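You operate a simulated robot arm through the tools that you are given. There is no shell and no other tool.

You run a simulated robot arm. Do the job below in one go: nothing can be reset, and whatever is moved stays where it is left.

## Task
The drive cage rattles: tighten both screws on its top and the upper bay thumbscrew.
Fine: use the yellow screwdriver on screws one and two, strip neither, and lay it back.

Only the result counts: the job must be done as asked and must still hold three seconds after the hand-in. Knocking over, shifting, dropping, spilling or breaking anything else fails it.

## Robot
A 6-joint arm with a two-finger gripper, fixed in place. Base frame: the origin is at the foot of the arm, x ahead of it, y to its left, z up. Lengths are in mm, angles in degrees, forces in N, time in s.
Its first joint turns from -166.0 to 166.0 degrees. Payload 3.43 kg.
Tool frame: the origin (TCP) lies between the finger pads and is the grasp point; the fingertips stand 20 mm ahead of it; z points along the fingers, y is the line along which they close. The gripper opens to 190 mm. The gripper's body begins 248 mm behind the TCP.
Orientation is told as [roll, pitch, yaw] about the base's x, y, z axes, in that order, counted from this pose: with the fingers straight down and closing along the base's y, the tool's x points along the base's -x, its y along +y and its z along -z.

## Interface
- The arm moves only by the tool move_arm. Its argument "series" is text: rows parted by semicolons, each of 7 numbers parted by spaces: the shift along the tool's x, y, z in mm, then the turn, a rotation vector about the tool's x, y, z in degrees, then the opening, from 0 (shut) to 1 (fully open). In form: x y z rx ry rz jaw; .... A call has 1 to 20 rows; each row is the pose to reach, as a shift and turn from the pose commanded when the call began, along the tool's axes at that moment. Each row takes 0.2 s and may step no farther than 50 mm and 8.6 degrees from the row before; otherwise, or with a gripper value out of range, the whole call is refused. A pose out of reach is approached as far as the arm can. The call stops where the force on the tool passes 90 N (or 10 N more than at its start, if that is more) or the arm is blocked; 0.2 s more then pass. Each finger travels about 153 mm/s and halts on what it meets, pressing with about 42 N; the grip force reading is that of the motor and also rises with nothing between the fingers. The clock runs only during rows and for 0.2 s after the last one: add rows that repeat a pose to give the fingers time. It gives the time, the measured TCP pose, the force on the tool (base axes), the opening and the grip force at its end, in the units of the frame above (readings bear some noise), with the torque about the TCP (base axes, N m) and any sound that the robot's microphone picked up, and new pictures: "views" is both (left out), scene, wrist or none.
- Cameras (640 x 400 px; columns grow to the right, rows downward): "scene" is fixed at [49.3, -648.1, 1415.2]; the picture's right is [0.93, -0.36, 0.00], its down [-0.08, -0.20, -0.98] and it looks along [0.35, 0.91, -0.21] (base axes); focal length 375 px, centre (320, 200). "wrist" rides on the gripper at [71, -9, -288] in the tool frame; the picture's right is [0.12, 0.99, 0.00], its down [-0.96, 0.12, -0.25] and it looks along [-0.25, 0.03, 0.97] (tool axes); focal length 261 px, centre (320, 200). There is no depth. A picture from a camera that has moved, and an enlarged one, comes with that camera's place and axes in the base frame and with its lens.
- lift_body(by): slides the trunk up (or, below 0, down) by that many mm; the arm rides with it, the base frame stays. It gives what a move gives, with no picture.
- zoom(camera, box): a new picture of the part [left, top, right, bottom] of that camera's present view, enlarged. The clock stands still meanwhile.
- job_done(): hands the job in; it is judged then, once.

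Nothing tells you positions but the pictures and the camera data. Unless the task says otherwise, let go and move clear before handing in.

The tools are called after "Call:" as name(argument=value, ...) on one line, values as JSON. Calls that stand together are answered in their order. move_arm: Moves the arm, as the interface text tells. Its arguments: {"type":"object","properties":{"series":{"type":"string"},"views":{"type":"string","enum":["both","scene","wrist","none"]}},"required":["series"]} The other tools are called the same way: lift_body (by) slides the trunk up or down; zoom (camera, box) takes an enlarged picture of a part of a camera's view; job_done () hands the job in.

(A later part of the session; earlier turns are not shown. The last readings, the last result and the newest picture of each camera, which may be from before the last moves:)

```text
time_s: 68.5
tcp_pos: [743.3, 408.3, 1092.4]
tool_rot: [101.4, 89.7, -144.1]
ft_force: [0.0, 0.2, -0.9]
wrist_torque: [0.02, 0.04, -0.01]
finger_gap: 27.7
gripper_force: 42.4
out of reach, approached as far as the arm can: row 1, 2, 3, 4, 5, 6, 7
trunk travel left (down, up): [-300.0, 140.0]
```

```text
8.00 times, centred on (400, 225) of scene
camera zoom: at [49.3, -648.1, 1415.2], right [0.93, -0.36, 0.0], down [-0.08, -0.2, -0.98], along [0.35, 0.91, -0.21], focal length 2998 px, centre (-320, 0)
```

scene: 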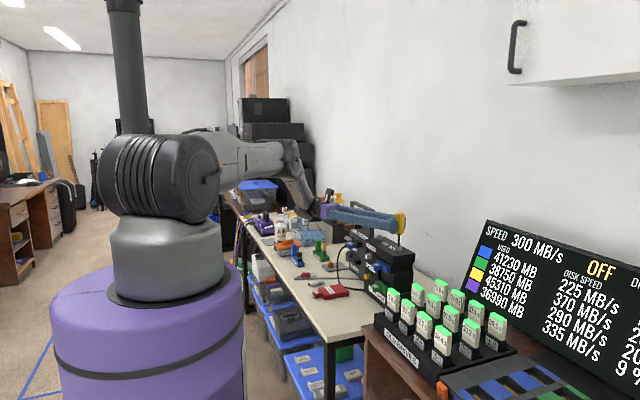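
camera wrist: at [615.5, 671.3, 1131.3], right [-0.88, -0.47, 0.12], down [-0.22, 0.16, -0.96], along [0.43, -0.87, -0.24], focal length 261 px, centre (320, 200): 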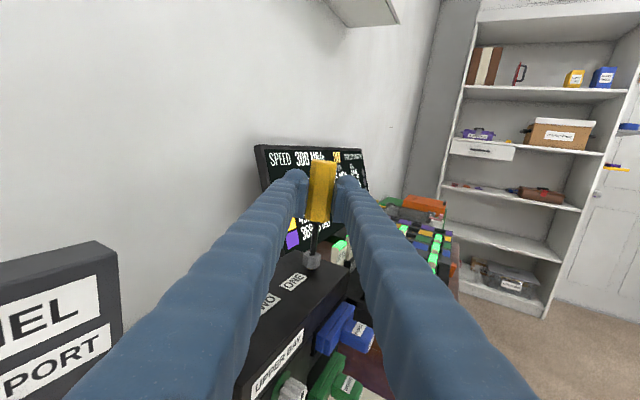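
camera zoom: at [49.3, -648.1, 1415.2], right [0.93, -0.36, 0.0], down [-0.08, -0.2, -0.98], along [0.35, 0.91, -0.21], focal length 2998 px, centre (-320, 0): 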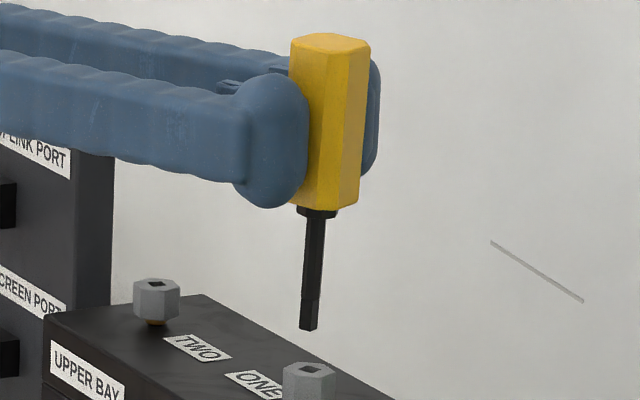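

The driver pivots a little about the pad axis under load but is held securely, so I'll measure it before each insertion. Now I'll swing the hand smoothly back +87° to azimuth about +21.5° above screw one.

Call:
move_arm(series="0 0.55 0.08 4.35 0.02 0 0; 0 1.1 0.21 8.7 0.04 0.01 0; 0 1.64 0.38 13.05 0.07 0.01 0; 0 2.16 0.6 17.4 0.09 0.02 0; 0 2.68 0.86 21.75 0.11 0.02 0; 0 3.18 1.17 26.1 0.13 0.03 0; 0 3.66 1.51 30.45 0.15 0.03 0; 0 4.11 1.9 34.8 0.17 0.03 0; 0 4.54 2.32 39.15 0.2 0.04 0; 0 4.94 2.78 43.5 0.22 0.04 0; 0 5.3 3.28 47.85 0.24 0.05 0; 0 5.64 3.8 52.2 0.26 0.05 0; 0 5.93 4.35 56.55 0.28 0.06 0; 0 6.19 4.93 60.9 0.3 0.06 0; 0 6.41 5.53 65.25 0.33 0.07 0; 0 6.59 6.15 69.6 0.35 0.07 0; 0 6.72 6.78 73.95 0.37 0.07 0; 0 6.81 7.43 78.3 0.39 0.08 0; 0 6.85 8.09 82.65 0.41 0.08 0; 0 6.85 8.75 87 0.44 0.09 0", views="none")

Call:
move_arm(series="0 0 0 0 0 0 0; 0 0 0 0 0 0 0; 0 0 0 0 0 0 0; 0 0 0 0 0 0 0", views="both")

Call:
zoom(camera="wrist", box=[295, 245, 327, 300])

Call:
zoom(camera="scene", box=[394, 235, 406, 247])

```text
time_s: 72.7
tcp_pos: [741.0, 397.5, 1093.5]
tool_rot: [118.5, 89.4, -40.4]
ft_force: [0.3, 0.0, -0.4]
wrist_torque: [0.01, -0.02, 0.0]
finger_gap: 27.4
gripper_force: 42.2
trunk travel left (down, up): [-300.0, 140.0]
```

```text
time_s: 73.7
tcp_pos: [742.1, 398.1, 1093.3]
tool_rot: [117.0, 89.3, -42.0]
ft_force: [0.1, -0.4, -1.7]
wrist_torque: [0.04, 0.01, -0.01]
finger_gap: 27.6
gripper_force: 42.1
trunk travel left (down, up): [-300.0, 140.0]
camera wrist: at [469.4, 302.8, 1162.6], right [0.36, -0.93, 0.13], down [-0.18, -0.2, -0.96], along [0.92, 0.32, -0.24], focal length 261 px, centre (320, 200)
```

scene: 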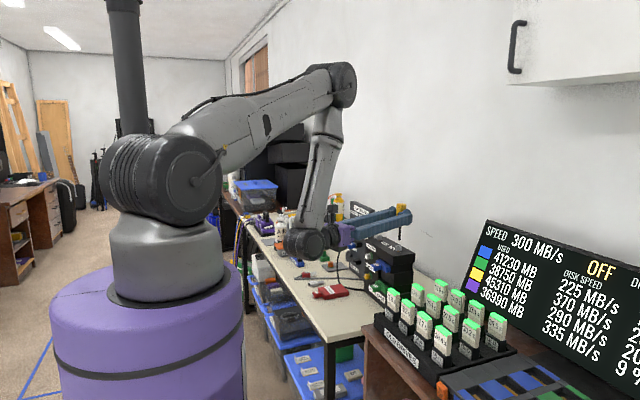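
wrist: 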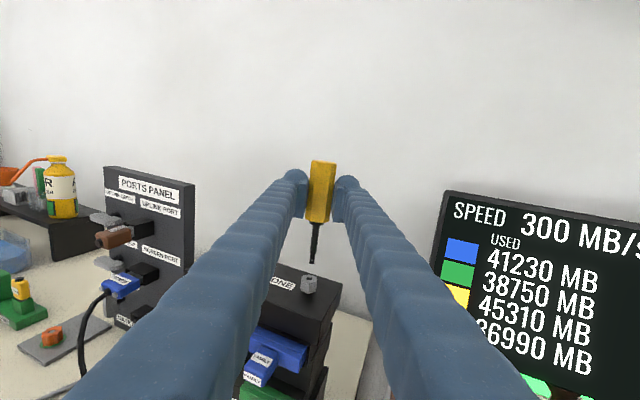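

```text
7.27 times, centred on (311, 272) of wrist
camera zoom: at [469.4, 302.8, 1162.6], right [0.36, -0.93, 0.13], down [-0.18, -0.2, -0.96], along [0.92, 0.32, -0.24], focal length 1896 px, centre (386, -327)
```

zoom: 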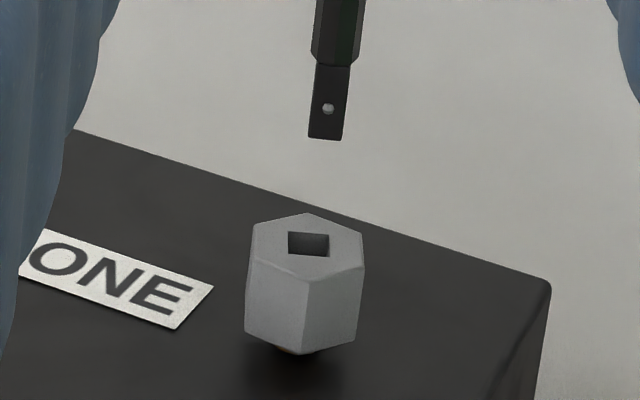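

```text
16.00 times, centred on (400, 241) of scene
camera zoom: at [49.3, -648.1, 1415.2], right [0.93, -0.36, 0.0], down [-0.08, -0.2, -0.98], along [0.35, 0.91, -0.21], focal length 5996 px, centre (-960, -456)
```

zoom: 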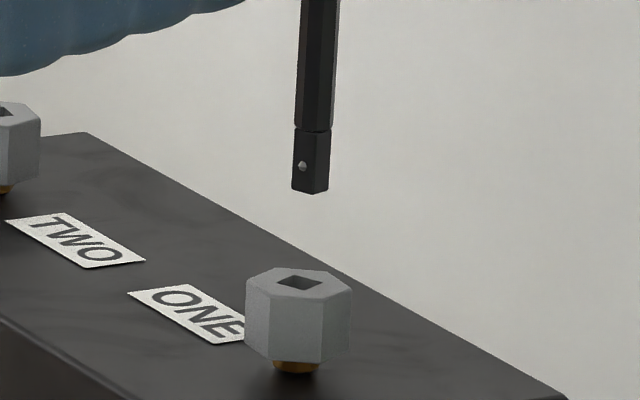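

I'm at azimuth about +21° with the bit above the socket. I'll zoom in for a precise measurement.

Call:
zoom(camera="wrist", box=[298, 262, 322, 286])

Call:
zoom(camera="scene", box=[388, 236, 408, 256])

```text
16.00 times, centred on (310, 274) of wrist
camera zoom: at [469.4, 302.8, 1162.6], right [0.36, -0.93, 0.13], down [-0.18, -0.2, -0.96], along [0.92, 0.32, -0.24], focal length 4170 px, centre (480, -984)
```

zoom: 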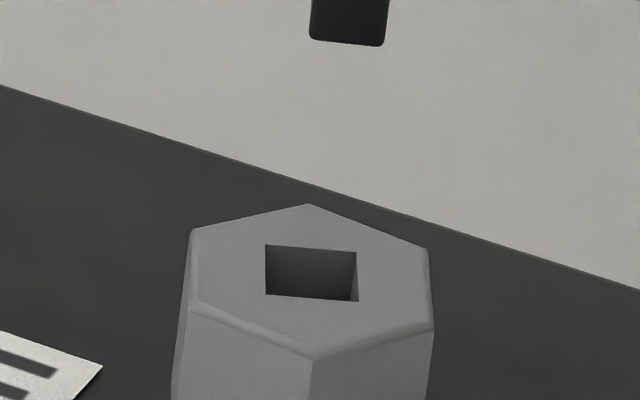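

```text
16.00 times, centred on (398, 246) of scene
camera zoom: at [49.3, -648.1, 1415.2], right [0.93, -0.36, 0.0], down [-0.08, -0.2, -0.98], along [0.35, 0.91, -0.21], focal length 5996 px, centre (-928, -536)
```

zoom: 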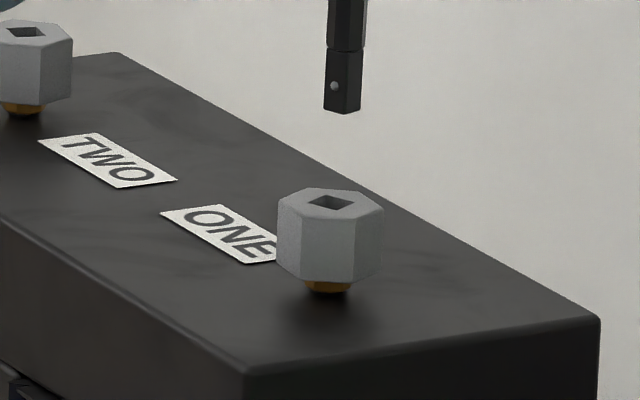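

The socket is at about +23.5°, within 2.5° of the bit, and I need about 1.7 mm back and 0.2 mm left. I'll correct, lower to about 5 mm above, and settle.

Call:
move_arm(series="0 -0.1 -0.9 0 0 0 0; 0 -0.2 -1.7 0 0 0 0; -6 -0.2 -1.7 0 0 0 0; -12 -0.2 -1.7 0 0 0 0; -16 -0.2 -1.7 0 0 0 0; -16 -0.2 -1.7 0 0 0 0; -16 -0.2 -1.7 0 0 0 0; -16 -0.2 -1.7 0 0 0 0; -16 -0.2 -1.7 0 0 0 0", views="none")

Call:
zoom(camera="wrist", box=[298, 256, 322, 280])

Call:
zoom(camera="scene", box=[388, 236, 408, 256])

```text
time_s: 75.7
tcp_pos: [739.4, 395.4, 1077.7]
tool_rot: [117.6, 89.4, -41.3]
ft_force: [0.2, -0.3, -1.1]
wrist_torque: [-0.02, -0.02, 0.0]
finger_gap: 27.8
gripper_force: 42.1
trunk travel left (down, up): [-300.0, 140.0]
```

```text
16.00 times, centred on (310, 268) of wrist
camera zoom: at [466.3, 301.1, 1146.5], right [0.35, -0.93, 0.13], down [-0.18, -0.2, -0.96], along [0.92, 0.32, -0.24], focal length 4170 px, centre (480, -888)
```

zoom: 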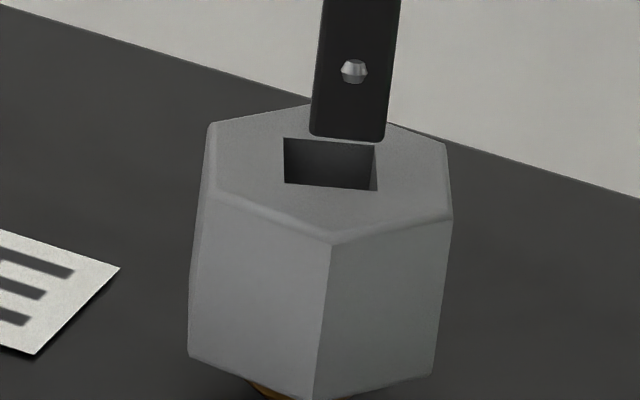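

```text
16.00 times, centred on (398, 246) of scene
camera zoom: at [49.3, -648.1, 1415.2], right [0.93, -0.36, 0.0], down [-0.08, -0.2, -0.98], along [0.35, 0.91, -0.21], focal length 5996 px, centre (-928, -536)
```

zoom: 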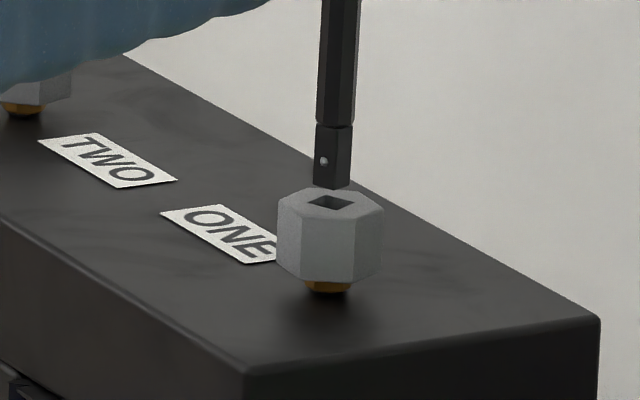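

I need about 1.0 mm forward and 0.9 mm left. I'll apply that, let it settle, and check again.

Call:
move_arm(series="0 -0.85 0.95 0 0 0 0; 0 -0.85 0.95 0 0 0 0; 0 -0.85 0.95 0 0 0 0; 0 -0.85 0.95 0 0 0 0; 0 -0.85 0.95 0 0 0 0", views="none")

Call:
zoom(camera="wrist", box=[298, 256, 322, 280])

Call:
zoom(camera="scene", box=[388, 236, 408, 256])

```text
time_s: 76.9
tcp_pos: [738.6, 395.9, 1077.1]
tool_rot: [117.7, 89.4, -41.4]
ft_force: [0.3, -0.2, -1.5]
wrist_torque: [0.01, 0.02, 0.0]
finger_gap: 27.7
gripper_force: 42.1
trunk travel left (down, up): [-300.0, 140.0]
```

```text
16.00 times, centred on (310, 268) of wrist
camera zoom: at [467.0, 302.2, 1146.2], right [0.35, -0.93, 0.13], down [-0.18, -0.2, -0.96], along [0.92, 0.32, -0.24], focal length 4170 px, centre (480, -888)
```

zoom: 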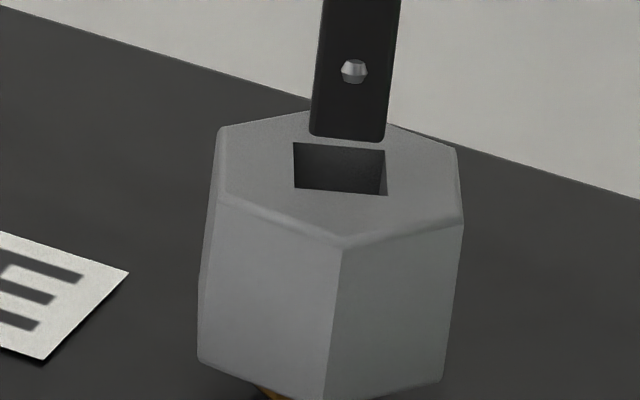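

```text
16.00 times, centred on (398, 246) of scene
camera zoom: at [49.3, -648.1, 1415.2], right [0.93, -0.36, 0.0], down [-0.08, -0.2, -0.98], along [0.35, 0.91, -0.21], focal length 5996 px, centre (-928, -536)
```

zoom: 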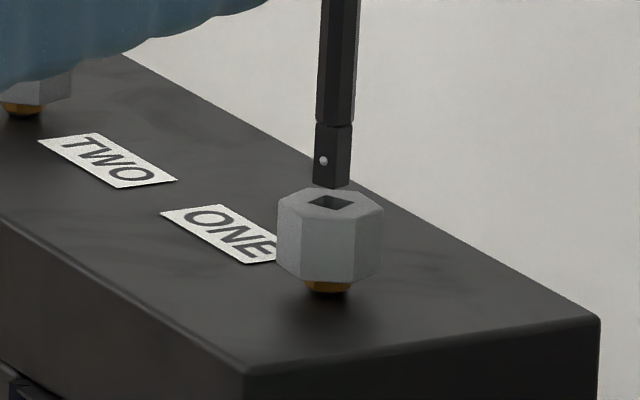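

Aligned in both views. I'll insert 14.5 mm in small steps.

Call:
move_arm(series="-2 -0.05 0.2 0 0 0 0; -4 -0.05 0.2 0 0 0 0; -6 -0.05 0.2 0 0 0 0; -8 -0.05 0.2 0 0 0 0; -10 -0.05 0.2 0 0 0 0; -12 -0.05 0.2 0 0 0 0; -13.5 -0.05 0.2 0 0 0 0; -14.5 -0.05 0.2 0 0 0 0; -14.5 -0.05 0.2 0 0 0 0; -14.5 -0.05 0.2 0 0 0 0", views="none")

Call:
zoom(camera="wrist", box=[301, 250, 321, 276])

Call:
zoom(camera="scene", box=[388, 236, 408, 256])

```text
time_s: 79.1
tcp_pos: [739.9, 398.2, 1062.2]
tool_rot: [112.1, 89.4, -46.9]
ft_force: [-9.8, -5.5, -4.8]
wrist_torque: [-0.5, 0.78, 0.0]
finger_gap: 27.7
gripper_force: 41.8
trunk travel left (down, up): [-300.0, 140.0]
```

```text
15.38 times, centred on (311, 263) of wrist
camera zoom: at [468.0, 303.4, 1131.6], right [0.36, -0.93, 0.13], down [-0.18, -0.2, -0.96], along [0.92, 0.32, -0.24], focal length 4010 px, centre (458, -769)
```

zoom: 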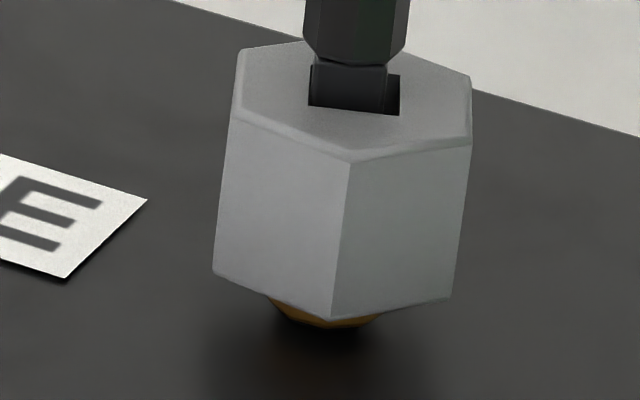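

```text
16.00 times, centred on (398, 246) of scene
camera zoom: at [49.3, -648.1, 1415.2], right [0.93, -0.36, 0.0], down [-0.08, -0.2, -0.98], along [0.35, 0.91, -0.21], focal length 5996 px, centre (-928, -536)
```

zoom: 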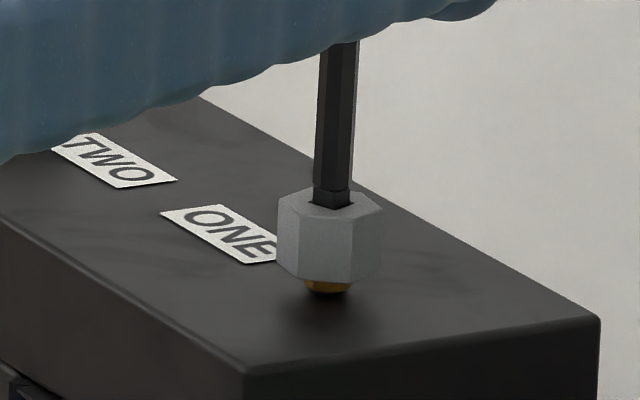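

The bit is fully engaged, but the hand is pressing about 1 mm too far forward (11 N). I'll back off and then turn clockwise about 24°.

Call:
move_arm(series="0 0.3 -1 0 0 0 0; 0 0.3 -1 0 0 0 0; 0 -0.197 -0.987 -3 -0.03 -0.02 0; 0 -0.693 -0.948 -6 -0.07 -0.03 0; 0 -1.186 -0.883 -9 -0.1 -0.05 0; 0 -1.675 -0.792 -12 -0.13 -0.07 0; 0 -2.159 -0.676 -15 -0.17 -0.08 0; 0 -2.636 -0.535 -18 -0.2 -0.1 0; 0 -3.104 -0.369 -21 -0.23 -0.12 0; 0 -3.564 -0.179 -24 -0.26 -0.13 0; 0 -3.564 -0.179 -24 -0.26 -0.13 0", views="none")

Call:
zoom(camera="wrist", box=[301, 250, 321, 276])

Call:
zoom(camera="scene", box=[388, 236, 408, 256])

```text
time_s: 81.5
tcp_pos: [739.8, 401.8, 1060.9]
tool_rot: [118.9, 89.4, -64.2]
ft_force: [9.7, 3.8, 1.5]
wrist_torque: [0.22, -0.88, 0.15]
finger_gap: 27.6
gripper_force: 41.8
trunk travel left (down, up): [-300.0, 140.0]
```

```text
15.38 times, centred on (311, 263) of wrist
camera zoom: at [451.9, 425.7, 1131.2], right [-0.05, -0.99, 0.13], down [-0.25, -0.11, -0.96], along [0.97, -0.08, -0.24], focal length 4010 px, centre (458, -769)
```

zoom: 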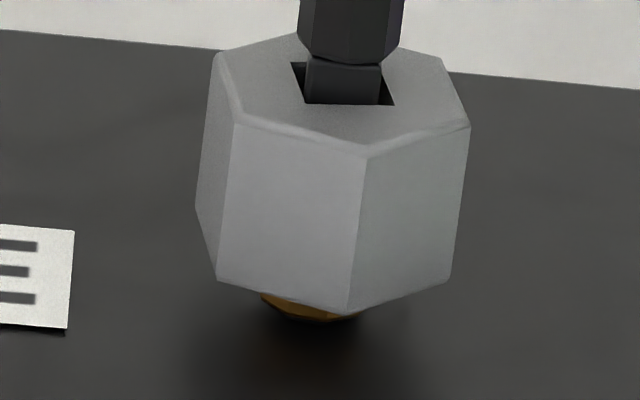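

```text
16.00 times, centred on (398, 246) of scene
camera zoom: at [49.3, -648.1, 1415.2], right [0.93, -0.36, 0.0], down [-0.08, -0.2, -0.98], along [0.35, 0.91, -0.21], focal length 5996 px, centre (-928, -536)
```

zoom: 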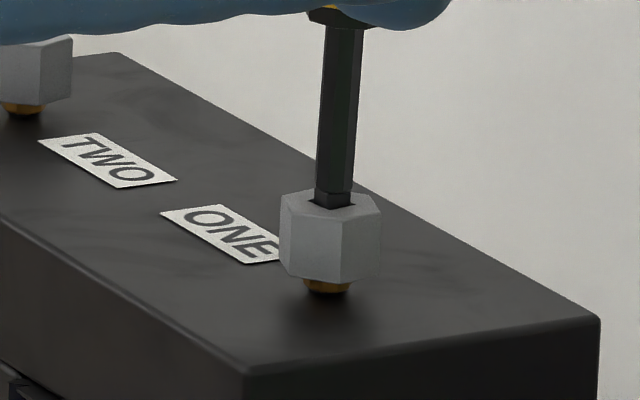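

The bit has taken up its slack and now drives the screw, which lags by about 10°, so about 71° is done. I'll recentre slightly and continue clockwise another 9°, then check.

Call:
move_arm(series="0 -0.3 0.8 0 0 0 0; 0 -0.823 0.814 -3 -0.03 -0.02 0; 0 -1.345 0.855 -6 -0.07 -0.03 0; 0 -1.864 0.923 -9 -0.1 -0.05 0; 0 -1.864 0.923 -9 -0.1 -0.05 0", views="none")

Call:
zoom(camera="wrist", box=[301, 250, 321, 276])

Call:
zoom(camera="scene", box=[388, 236, 408, 256])

```text
time_s: 82.7
tcp_pos: [739.1, 403.1, 1062.4]
tool_rot: [109.5, 89.3, -82.4]
ft_force: [1.3, -0.1, -4.2]
wrist_torque: [-0.03, -0.13, 0.13]
finger_gap: 27.5
gripper_force: 41.8
trunk travel left (down, up): [-300.0, 140.0]
```

```text
15.38 times, centred on (311, 263) of wrist
camera zoom: at [459.9, 472.1, 1131.5], right [-0.21, -0.97, 0.13], down [-0.26, -0.07, -0.96], along [0.94, -0.23, -0.24], focal length 4010 px, centre (458, -769)
```

zoom: 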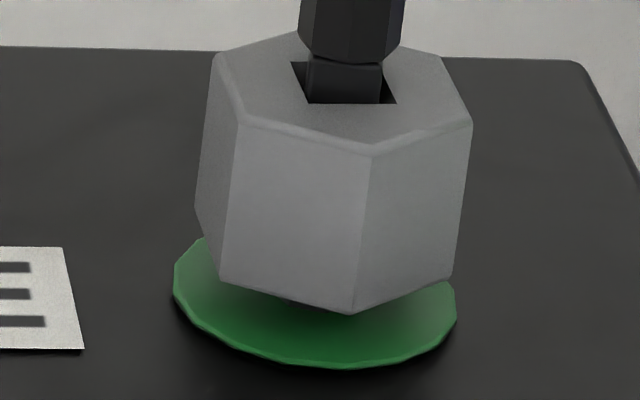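

```text
16.00 times, centred on (398, 246) of scene
camera zoom: at [49.3, -648.1, 1415.2], right [0.93, -0.36, 0.0], down [-0.08, -0.2, -0.98], along [0.35, 0.91, -0.21], focal length 5996 px, centre (-928, -536)
```

zoom: 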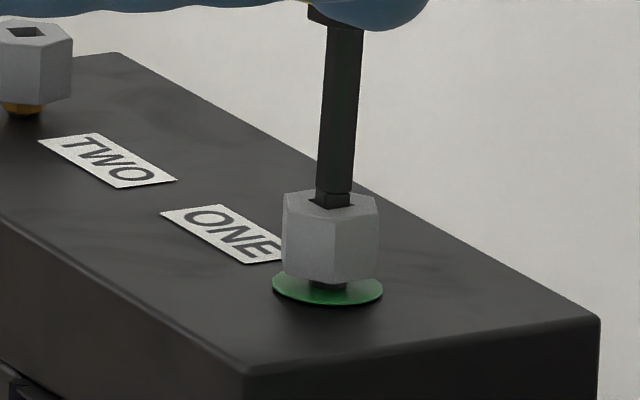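

Screw one's ring has turned green at about 80° of turn. I'll add just 3° for margin, then back the bit off within its slack and lift out.

Call:
move_arm(series="0 -0.26 0 -1.5 -0.01 -0.01 0; 0 -0.523 0.014 -3 -0.03 -0.02 0; 0 -0.523 0.014 -3 -0.03 -0.02 0", views="none")

Call:
move_arm(series="0 0.5 0 3 0.03 0.02 0; 0 1 0.05 6 0.07 0.03 0; 0 1.4 0.1 8 0.09 0.04 0; 0 1.4 0.1 8 0.09 0.04 0", views="none")

Call:
zoom(camera="wrist", box=[301, 250, 321, 276])

```text
time_s: 83.5
tcp_pos: [739.1, 404.7, 1062.2]
tool_rot: [112.8, 89.3, -82.2]
ft_force: [2.9, -2.7, -3.0]
wrist_torque: [-0.08, -0.43, 0.11]
finger_gap: 27.5
gripper_force: 42.4
trunk travel left (down, up): [-300.0, 140.0]
```

```text
time_s: 84.5
tcp_pos: [739.2, 402.2, 1062.7]
tool_rot: [116.5, 89.3, -70.6]
ft_force: [7.8, -3.7, 2.2]
wrist_torque: [-0.29, -0.71, 0.01]
finger_gap: 27.5
gripper_force: 41.8
trunk travel left (down, up): [-300.0, 140.0]
```

```text
15.38 times, centred on (311, 263) of wrist
camera zoom: at [454.1, 447.1, 1131.2], right [-0.12, -0.98, 0.13], down [-0.26, -0.09, -0.96], along [0.96, -0.15, -0.24], focal length 4010 px, centre (458, -769)
```

zoom: 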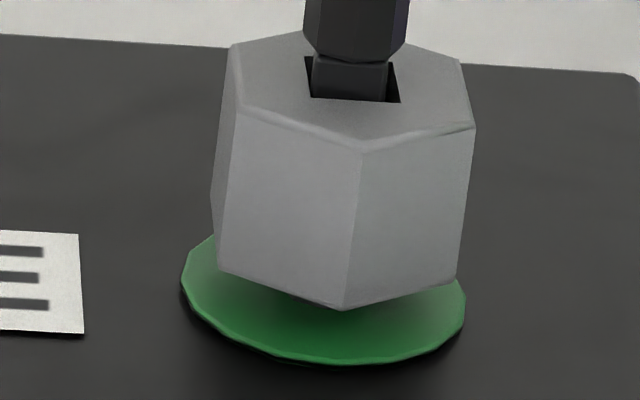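

Torque is released and the ring stays green. I'll unload the side force and lift the bit out.

Call:
move_arm(series="0 0.2 0.7 0 0 0 0; 0 0.2 0.7 0 0 0 0; 3 0.2 0.7 0 0 0 0; 7 0.2 0.7 0 0 0 0; 12 0.2 0.7 0 0 0 0; 18 0.2 0.7 0 0 0 0; 26 0.2 0.7 0 0 0 0; 40 0.2 0.7 0 0 0 0; 55 0.2 0.7 0 0 0 0; 55 0.2 0.7 0 0 0 0", views="both")

Call:
zoom(camera="wrist", box=[230, 240, 390, 340])

Call:
zoom(camera="scene", box=[370, 220, 420, 260])

```text
time_s: 86.7
tcp_pos: [739.6, 402.4, 1120.3]
tool_rot: [112.9, 89.4, -74.2]
ft_force: [0.4, 0.9, -0.7]
wrist_torque: [0.0, 0.0, 0.02]
finger_gap: 27.6
gripper_force: 41.9
trunk travel left (down, up): [-300.0, 140.0]
camera wrist: at [454.7, 447.1, 1188.7], right [-0.12, -0.98, 0.13], down [-0.26, -0.09, -0.96], along [0.96, -0.15, -0.24], focal length 261 px, centre (320, 200)
```

scene: 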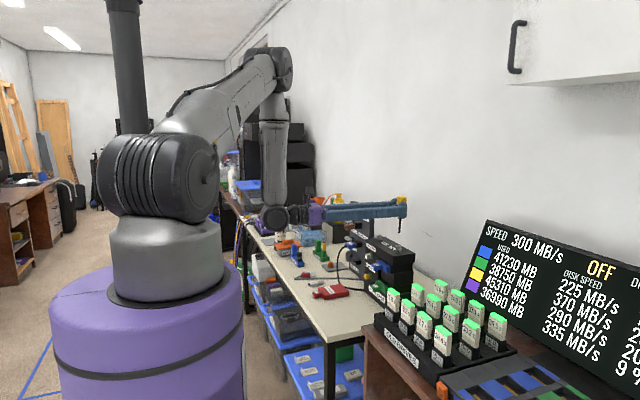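
wrist: 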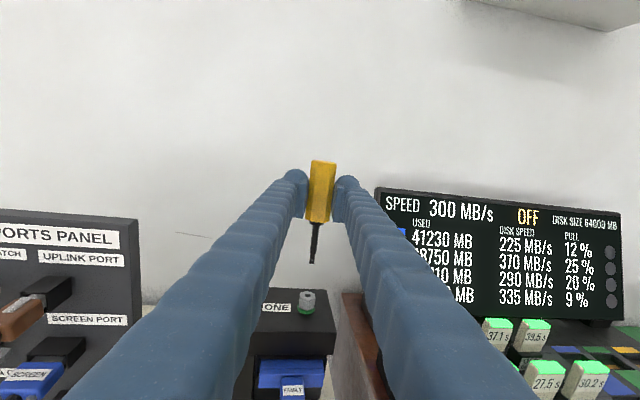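

```text
4.00 times, centred on (310, 290) of wrist
camera zoom: at [454.7, 447.1, 1188.7], right [-0.12, -0.98, 0.13], down [-0.26, -0.09, -0.96], along [0.96, -0.15, -0.24], focal length 1043 px, centre (360, -160)
```

zoom: 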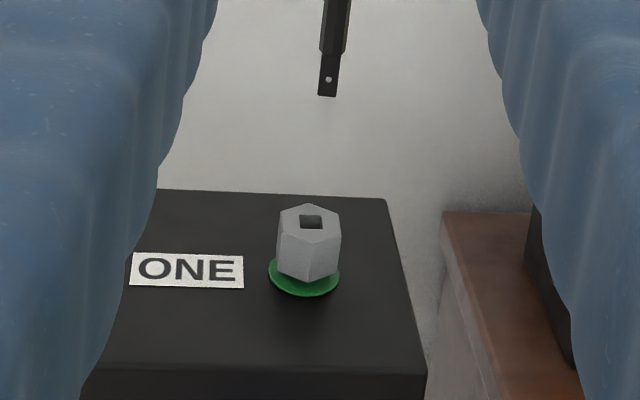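

```text
10.00 times, centred on (395, 240) of scene
camera zoom: at [49.3, -648.1, 1415.2], right [0.93, -0.36, 0.0], down [-0.08, -0.2, -0.98], along [0.35, 0.91, -0.21], focal length 3747 px, centre (-430, -200)
```

zoom: 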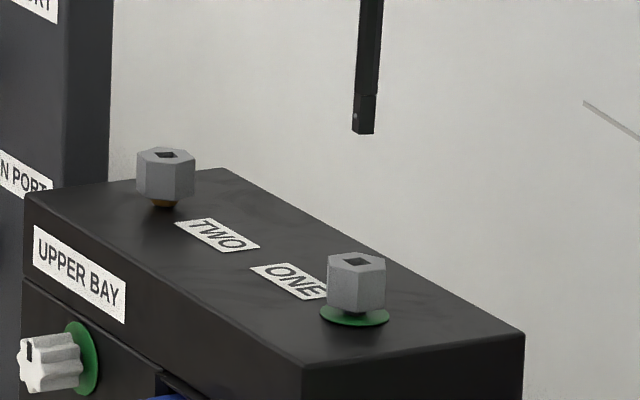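

Screw one is tight and green. Now I'll move the driver over to screw two, estimated near (737, 525), staying high.

Call:
move_arm(series="0 -20 -4.5 0 0 0 0; 0 -45 -10 0 0 0 0; 0 -70 -15.5 0 0 0 0; 0 -95 -21 0 0 0 0; 0 -112 -24.6 0 0 0 0; 0 -121 -26.6 0 0 0 0; 0 -121 -26.6 0 0 0 0; 0 -121 -26.6 0 0 0 0; 0 -121 -26.6 0 0 0 0", views="both")

Call:
zoom(camera="wrist", box=[290, 250, 330, 315])

Call:
zoom(camera="scene", box=[368, 218, 392, 248])

```text
time_s: 88.7
tcp_pos: [727.8, 524.4, 1116.7]
tool_rot: [115.0, 89.5, -72.1]
ft_force: [0.7, 0.1, 0.3]
wrist_torque: [0.0, 0.03, 0.06]
finger_gap: 27.2
gripper_force: 42.0
trunk travel left (down, up): [-300.0, 140.0]
camera wrist: at [444.1, 570.3, 1185.4], right [-0.12, -0.98, 0.13], down [-0.26, -0.09, -0.96], along [0.96, -0.15, -0.24], focal length 261 px, centre (320, 200)
```

scene: 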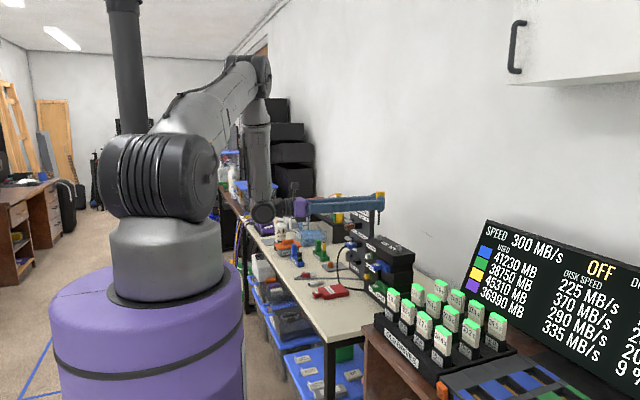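
wrist: 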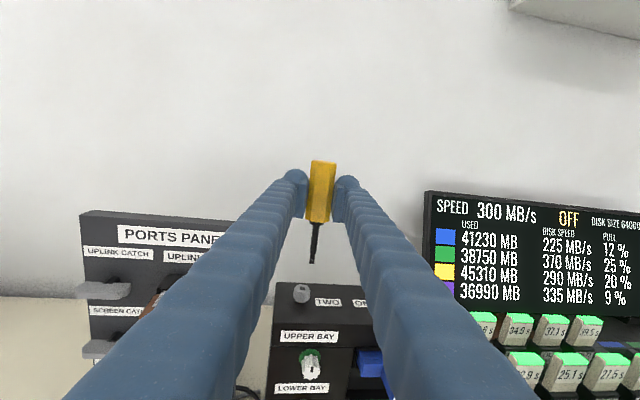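

```text
6.15 times, centred on (310, 282) of wrist
camera zoom: at [444.1, 570.3, 1185.4], right [-0.12, -0.98, 0.13], down [-0.26, -0.09, -0.96], along [0.96, -0.15, -0.24], focal length 1604 px, centre (382, -308)
```

zoom: 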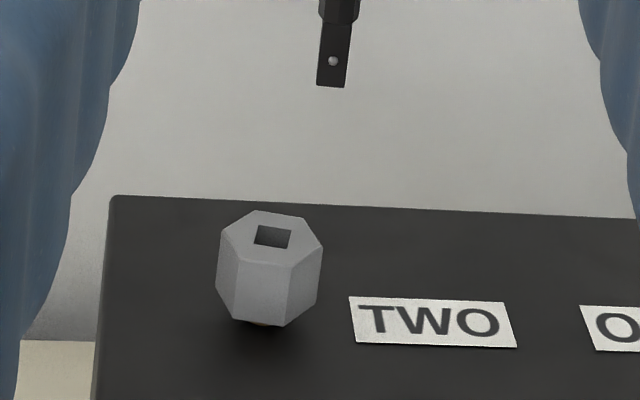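

```text
13.33 times, centred on (380, 233) of scene
camera zoom: at [49.3, -648.1, 1415.2], right [0.93, -0.36, 0.0], down [-0.08, -0.2, -0.98], along [0.35, 0.91, -0.21], focal length 4996 px, centre (-480, -240)
```

zoom: 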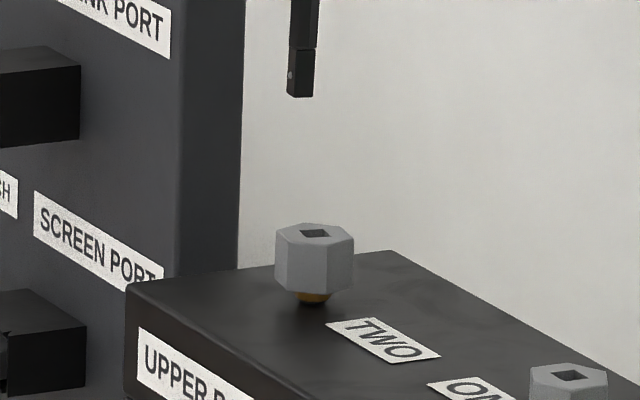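

Screw two's socket is about 8 mm forward and 7.5 mm left of the bit. I'll shift and lower to about 20 mm above it.

Call:
move_arm(series="0 -4 4 0 0 0 0; 0 -7.5 8 0 0 0 0; -8 -7.5 8 0 0 0 0; -16 -7.5 8 0 0 0 0; -23 -7.5 8 0 0 0 0; -23 -7.5 8 0 0 0 0; -23 -7.5 8 0 0 0 0; -23 -7.5 8 0 0 0 0", views="none")

Call:
zoom(camera="wrist", box=[298, 262, 322, 286])

Call:
zoom(camera="scene", box=[370, 226, 390, 246])

```text
time_s: 90.5
tcp_pos: [736.6, 532.4, 1092.8]
tool_rot: [114.7, 89.4, -72.4]
ft_force: [-1.2, -1.1, -0.5]
wrist_torque: [-0.01, -0.02, 0.01]
finger_gap: 27.5
gripper_force: 42.1
trunk travel left (down, up): [-300.0, 140.0]
```

```text
16.00 times, centred on (310, 274) of wrist
camera zoom: at [452.2, 576.4, 1162.2], right [-0.12, -0.98, 0.13], down [-0.26, -0.09, -0.96], along [0.96, -0.15, -0.24], focal length 4170 px, centre (480, -984)
```

zoom: 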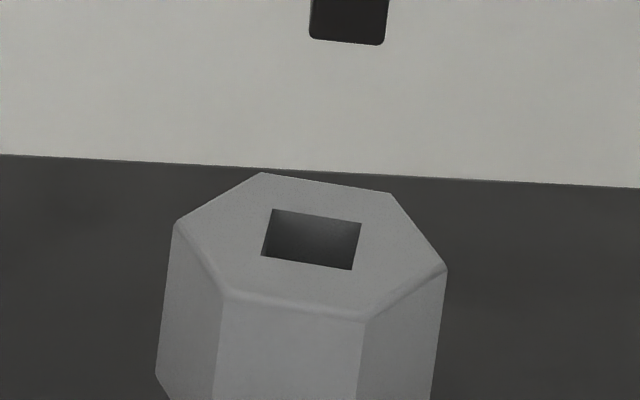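

```text
16.00 times, centred on (380, 236) of scene
camera zoom: at [49.3, -648.1, 1415.2], right [0.93, -0.36, 0.0], down [-0.08, -0.2, -0.98], along [0.35, 0.91, -0.21], focal length 5996 px, centre (-640, -376)
```

zoom: 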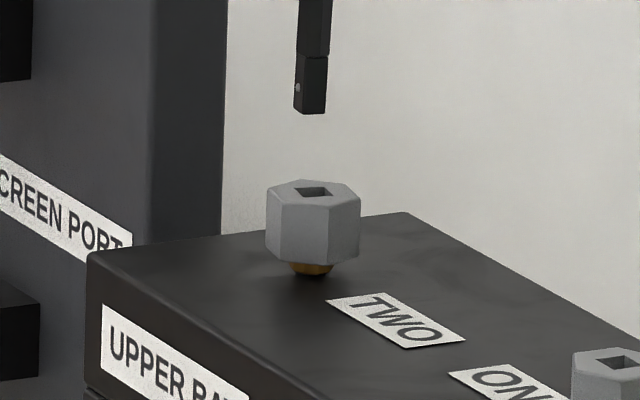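

Screw two's socket starts at about −11.6°, like screw one did. The hand can't swing a full 90° here, so I'll insert with this side grip, release, and re-grip the standing driver from above to turn it. First I'll align to −11.6° and lower to about 5 mm above.

Call:
move_arm(series="0 -0.6 0.8 -2.2 -0.02 -0.01 0; 0 -1.25 1.63 -4.5 -0.04 -0.02 0; -6 -1.25 1.63 -4.5 -0.04 -0.02 0; -11 -1.25 1.63 -4.5 -0.04 -0.02 0; -15 -1.25 1.63 -4.5 -0.04 -0.02 0; -15 -1.25 1.63 -4.5 -0.04 -0.02 0; -15 -1.25 1.63 -4.5 -0.04 -0.02 0; -15 -1.25 1.63 -4.5 -0.04 -0.02 0; -15 -1.25 1.63 -4.5 -0.04 -0.02 0", views="none")

Call:
zoom(camera="wrist", box=[298, 256, 322, 280])

Call:
zoom(camera="scene", box=[370, 226, 390, 246])

```text
time_s: 92.5
tcp_pos: [739.3, 530.0, 1078.9]
tool_rot: [115.4, 89.4, -76.3]
ft_force: [-0.5, -0.1, -1.0]
wrist_torque: [0.01, 0.0, -0.02]
finger_gap: 27.5
gripper_force: 42.4
trunk travel left (down, up): [-300.0, 140.0]
```

```text
16.00 times, centred on (310, 268) of wrist
camera zoom: at [457.6, 598.6, 1147.7], right [-0.2, -0.97, 0.13], down [-0.26, -0.07, -0.96], along [0.94, -0.22, -0.24], focal length 4170 px, centre (480, -888)
```

zoom: 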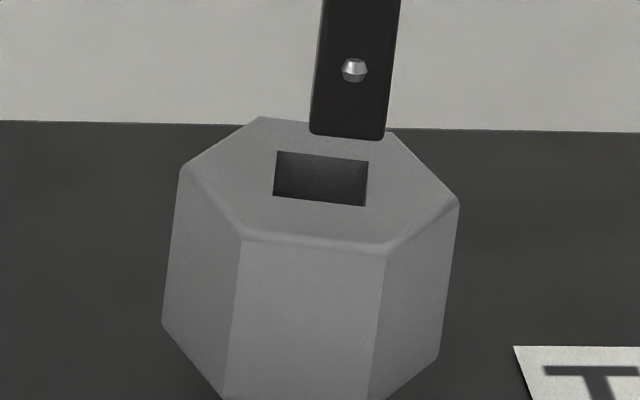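

```text
16.00 times, centred on (380, 236) of scene
camera zoom: at [49.3, -648.1, 1415.2], right [0.93, -0.36, 0.0], down [-0.08, -0.2, -0.98], along [0.35, 0.91, -0.21], focal length 5996 px, centre (-640, -376)
```

zoom: 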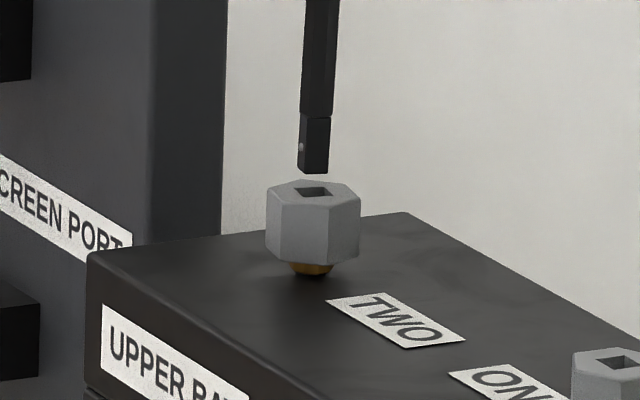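

I need 1.4 mm left. I'll apply it, settle, and verify.

Call:
move_arm(series="0 -1.35 0.1 0 0 0 0; 0 -1.35 0.1 0 0 0 0; 0 -1.35 0.1 0 0 0 0; 0 -1.35 0.1 0 0 0 0; 0 -1.35 0.1 0 0 0 0", views="none")

Call:
zoom(camera="wrist", box=[298, 256, 322, 280])

Call:
zoom(camera="scene", box=[370, 226, 390, 246])

```text
time_s: 93.7
tcp_pos: [737.8, 533.7, 1078.9]
tool_rot: [115.1, 89.4, -76.4]
ft_force: [-0.1, -1.1, -0.9]
wrist_torque: [-0.03, 0.01, 0.0]
finger_gap: 27.4
gripper_force: 42.1
trunk travel left (down, up): [-300.0, 140.0]
```

```text
16.00 times, centred on (310, 268) of wrist
camera zoom: at [458.2, 600.5, 1147.8], right [-0.2, -0.97, 0.13], down [-0.26, -0.07, -0.96], along [0.94, -0.22, -0.24], focal length 4170 px, centre (480, -888)
```

zoom: 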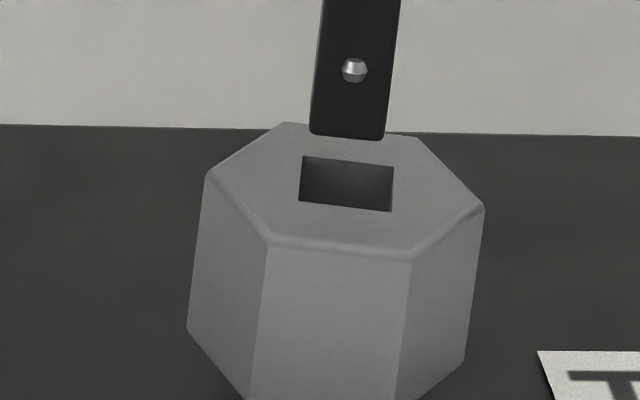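

```text
16.00 times, centred on (380, 236) of scene
camera zoom: at [49.3, -648.1, 1415.2], right [0.93, -0.36, 0.0], down [-0.08, -0.2, -0.98], along [0.35, 0.91, -0.21], focal length 5996 px, centre (-640, -376)
```

zoom: 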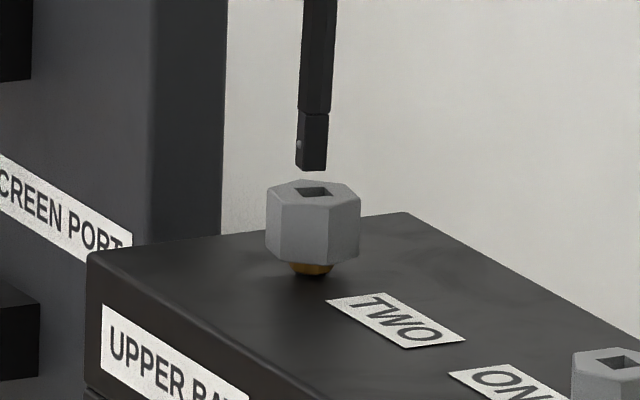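

It overshot by about 0.65 mm, so I'll correct back slightly and check again.

Call:
move_arm(series="0 0.5 0.1 0 0 0 0; 0 0.5 0.1 0 0 0 0; 0 0.5 0.1 0 0 0 0; 0 0.5 0.1 0 0 0 0; 0 0.5 0.1 0 0 0 0; 0 0.5 0.1 0 0 0 0", views="none")

Call:
zoom(camera="wrist", box=[298, 256, 322, 280])

Call:
zoom(camera="scene", box=[370, 226, 390, 246])

```text
time_s: 95.1
tcp_pos: [739.0, 533.0, 1078.0]
tool_rot: [115.2, 89.4, -76.3]
ft_force: [0.5, 0.9, -0.3]
wrist_torque: [0.01, 0.03, 0.0]
finger_gap: 27.5
gripper_force: 42.0
trunk travel left (down, up): [-300.0, 140.0]
```

```text
16.00 times, centred on (310, 268) of wrist
camera zoom: at [457.8, 600.0, 1147.3], right [-0.2, -0.97, 0.13], down [-0.26, -0.07, -0.96], along [0.94, -0.22, -0.24], focal length 4170 px, centre (480, -888)
```

zoom: 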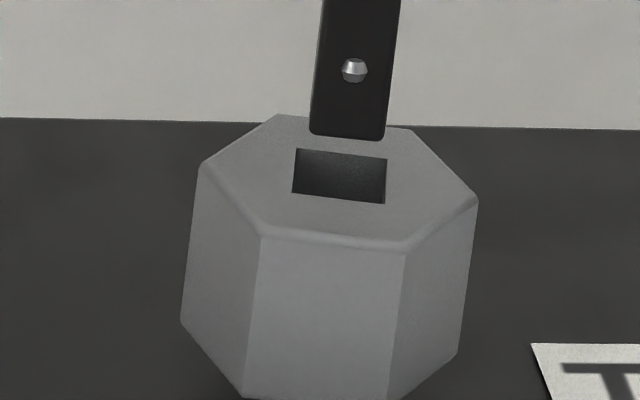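

```text
16.00 times, centred on (380, 236) of scene
camera zoom: at [49.3, -648.1, 1415.2], right [0.93, -0.36, 0.0], down [-0.08, -0.2, -0.98], along [0.35, 0.91, -0.21], focal length 5996 px, centre (-640, -376)
```

zoom: 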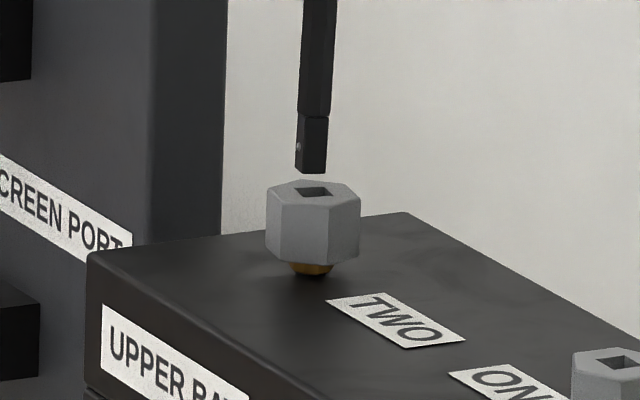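

Aligned. I'll insert in small steps, 15 mm first, then check.

Call:
move_arm(series="-2 0 0.25 0 0 0 0; -4 0 0.25 0 0 0 0; -6 0 0.25 0 0 0 0; -8 0 0.25 0 0 0 0; -10 0 0.25 0 0 0 0; -12 0 0.25 0 0 0 0; -14 0 0.25 0 0 0 0; -15 0 0.25 0 0 0 0; -15 0 0.25 0 0 0 0; -15 0 0.25 0 0 0 0", views="none")

Call:
zoom(camera="wrist", box=[301, 250, 321, 276])

Call:
zoom(camera="scene", box=[370, 226, 390, 246])

```text
time_s: 97.3
tcp_pos: [738.1, 533.3, 1062.0]
tool_rot: [111.0, 89.4, -80.6]
ft_force: [-0.7, -0.1, -6.0]
wrist_torque: [-0.15, 0.14, -0.02]
finger_gap: 27.4
gripper_force: 41.7
trunk travel left (down, up): [-300.0, 140.0]
```

```text
15.38 times, centred on (311, 263) of wrist
camera zoom: at [459.0, 600.4, 1131.9], right [-0.2, -0.97, 0.13], down [-0.26, -0.07, -0.96], along [0.94, -0.22, -0.24], focal length 4010 px, centre (458, -769)
```

zoom: 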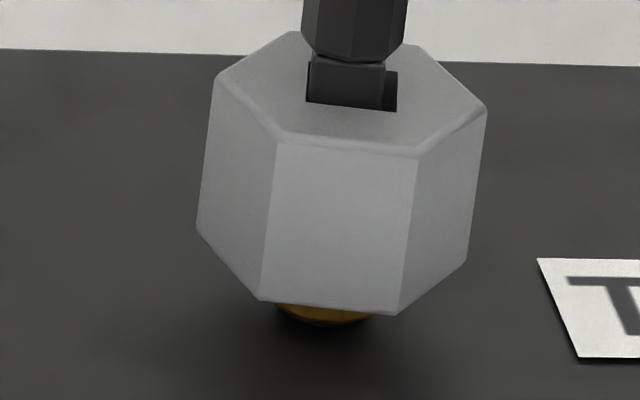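

```text
16.00 times, centred on (380, 236) of scene
camera zoom: at [49.3, -648.1, 1415.2], right [0.93, -0.36, 0.0], down [-0.08, -0.2, -0.98], along [0.35, 0.91, -0.21], focal length 5996 px, centre (-640, -376)
```

zoom: 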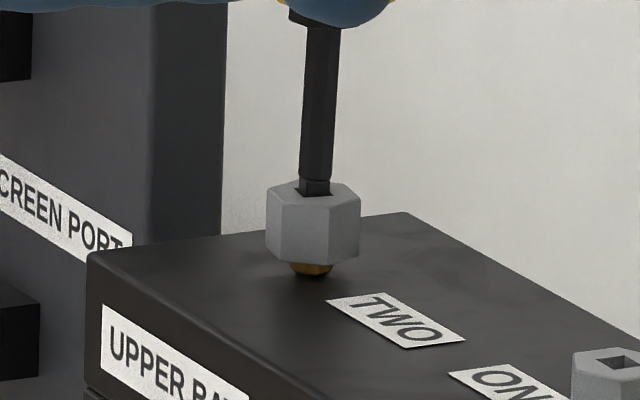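

The bit is about 10.5 mm in with clean forces. I'll push down in 0.5–1 mm steps until the driver's shoulder seats on the screw head, so it stands steady when released.

Call:
move_arm(series="0 0.3 0 0 0 0 0; -0.5 0.3 0 0 0 0 0; -1 0.3 0 0 0 0 0; -1.5 0.3 0 0 0 0 0; -1.5 0.3 0 0 0 0 0; -1.5 0.3 0 0 0 0 0", views="none")

Call:
zoom(camera="wrist", box=[301, 250, 321, 276])

```text
time_s: 98.7
tcp_pos: [739.6, 533.3, 1061.9]
tool_rot: [116.4, 89.4, -75.1]
ft_force: [-1.6, 0.0, -0.9]
wrist_torque: [0.02, 0.08, 0.0]
finger_gap: 27.4
gripper_force: 42.3
trunk travel left (down, up): [-300.0, 140.0]
```

```text
15.38 times, centred on (311, 263) of wrist
camera zoom: at [459.2, 599.8, 1131.2], right [-0.2, -0.97, 0.13], down [-0.26, -0.07, -0.96], along [0.94, -0.22, -0.24], focal length 4010 px, centre (458, -769)
```

zoom: 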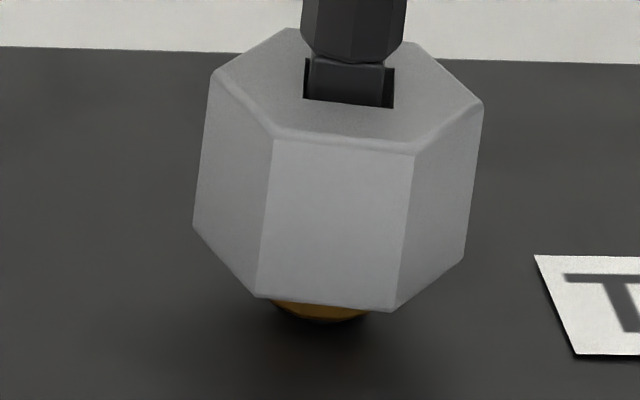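

Call:
move_arm(series="-0.7 0 0 0 0 0 0; -1.4 0 0 0 0 0 0; -2 0 0 0 0 0 0; -2 0 0 0 0 0 0; -2 0 0 0 0 0 0", views="none")

Call:
zoom(camera="wrist", box=[301, 250, 321, 276])

Call:
zoom(camera="scene", box=[365, 200, 395, 245])

```text
time_s: 99.9
tcp_pos: [739.7, 533.7, 1060.3]
tool_rot: [121.1, 89.4, -70.4]
ft_force: [0.7, 0.0, 5.2]
wrist_torque: [0.0, -0.15, 0.03]
finger_gap: 27.3
gripper_force: 42.1
trunk travel left (down, up): [-300.0, 140.0]
```

```text
15.38 times, centred on (311, 263) of wrist
camera zoom: at [459.0, 599.7, 1130.0], right [-0.2, -0.97, 0.13], down [-0.26, -0.07, -0.96], along [0.94, -0.22, -0.24], focal length 4010 px, centre (458, -769)
```

zoom: 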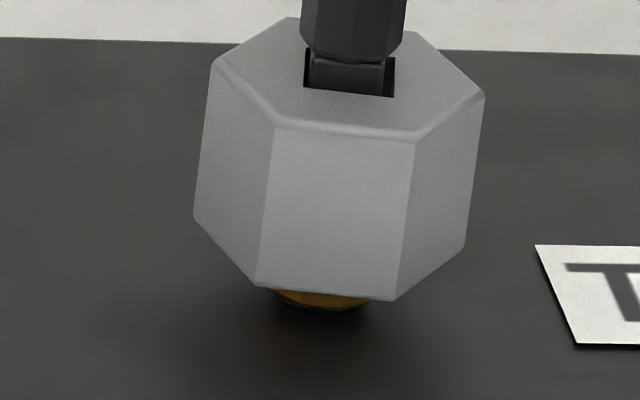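

```text
8.89 times, centred on (380, 222) of scene
camera zoom: at [49.3, -648.1, 1415.2], right [0.93, -0.36, 0.0], down [-0.08, -0.2, -0.98], along [0.35, 0.91, -0.21], focal length 3331 px, centre (-213, 0)
```

zoom: 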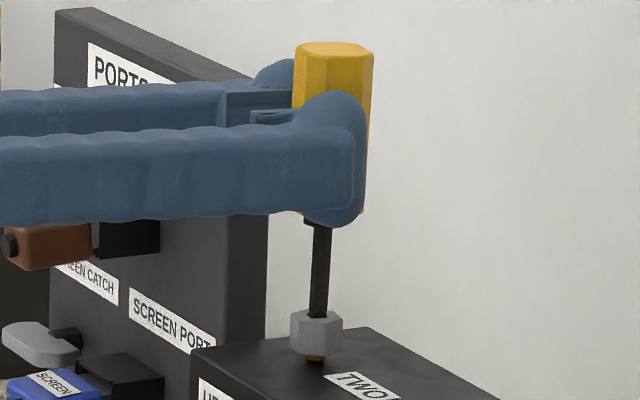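

There is a springy seat at this depth, and the force crosses zero about 1.2 mm up. I'll ease to zero force and open the fingers just slightly, to see whether the driver stands on its own while still caged.

Call:
move_arm(series="1.2 0 0 0 0 0 0; 1.2 0 0 0 0 0 0; 1.2 0 0 0 0 0 0; 1.2 0 0 0 0 0 0.15; 1.2 0 0 0 0 0 0.16; 1.2 0 0 0 0 0 0.17; 1.2 0 0 0 0 0 0.17; 1.2 0 0 0 0 0 0.17", views="both")

Call:
zoom(camera="wrist", box=[280, 150, 360, 280])

Call:
zoom(camera="scene", box=[365, 195, 395, 240])

```text
time_s: 101.7
tcp_pos: [739.2, 533.2, 1060.9]
tool_rot: [115.7, 89.4, -75.9]
ft_force: [-0.6, 0.0, -1.0]
wrist_torque: [0.01, -0.07, 0.03]
finger_gap: 32.4
gripper_force: 0.1
trunk travel left (down, up): [-300.0, 140.0]
camera wrist: at [458.8, 600.1, 1130.2], right [-0.2, -0.97, 0.13], down [-0.26, -0.07, -0.96], along [0.94, -0.22, -0.24], focal length 261 px, centre (320, 200)
```

scene: 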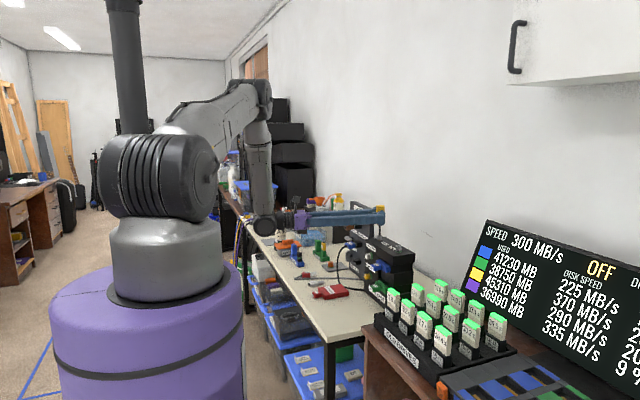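
wrist: 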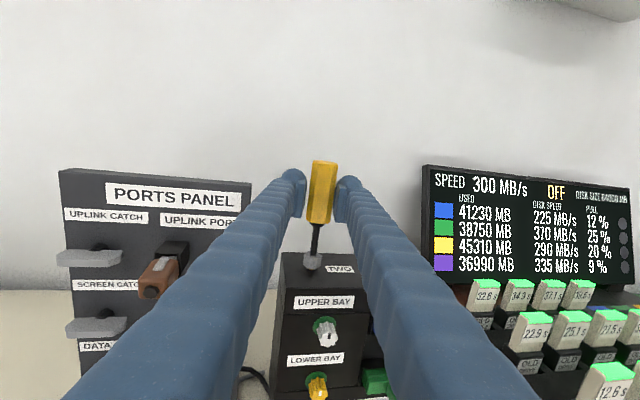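

```text
3.08 times, centred on (320, 215) of wrist
camera zoom: at [458.8, 600.1, 1130.2], right [-0.2, -0.97, 0.13], down [-0.26, -0.07, -0.96], along [0.94, -0.22, -0.24], focal length 802 px, centre (320, 154)
```

zoom: 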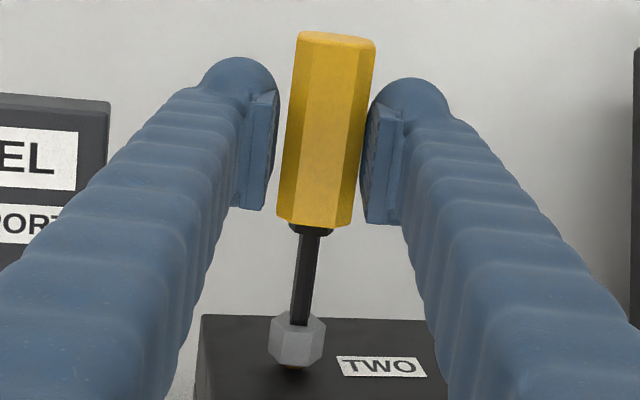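

```text
8.89 times, centred on (380, 218) of scene
camera zoom: at [49.3, -648.1, 1415.2], right [0.93, -0.36, 0.0], down [-0.08, -0.2, -0.98], along [0.35, 0.91, -0.21], focal length 3331 px, centre (-213, 44)
```

zoom: 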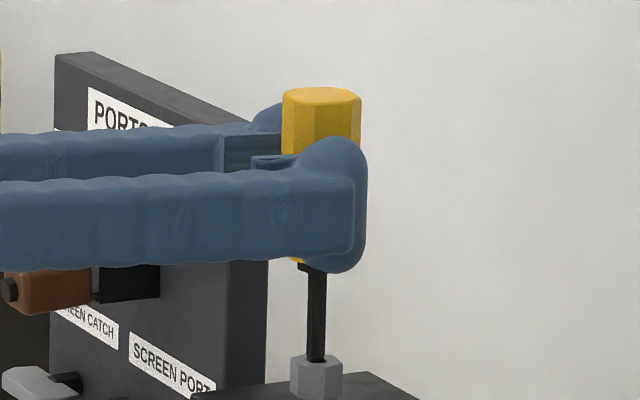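

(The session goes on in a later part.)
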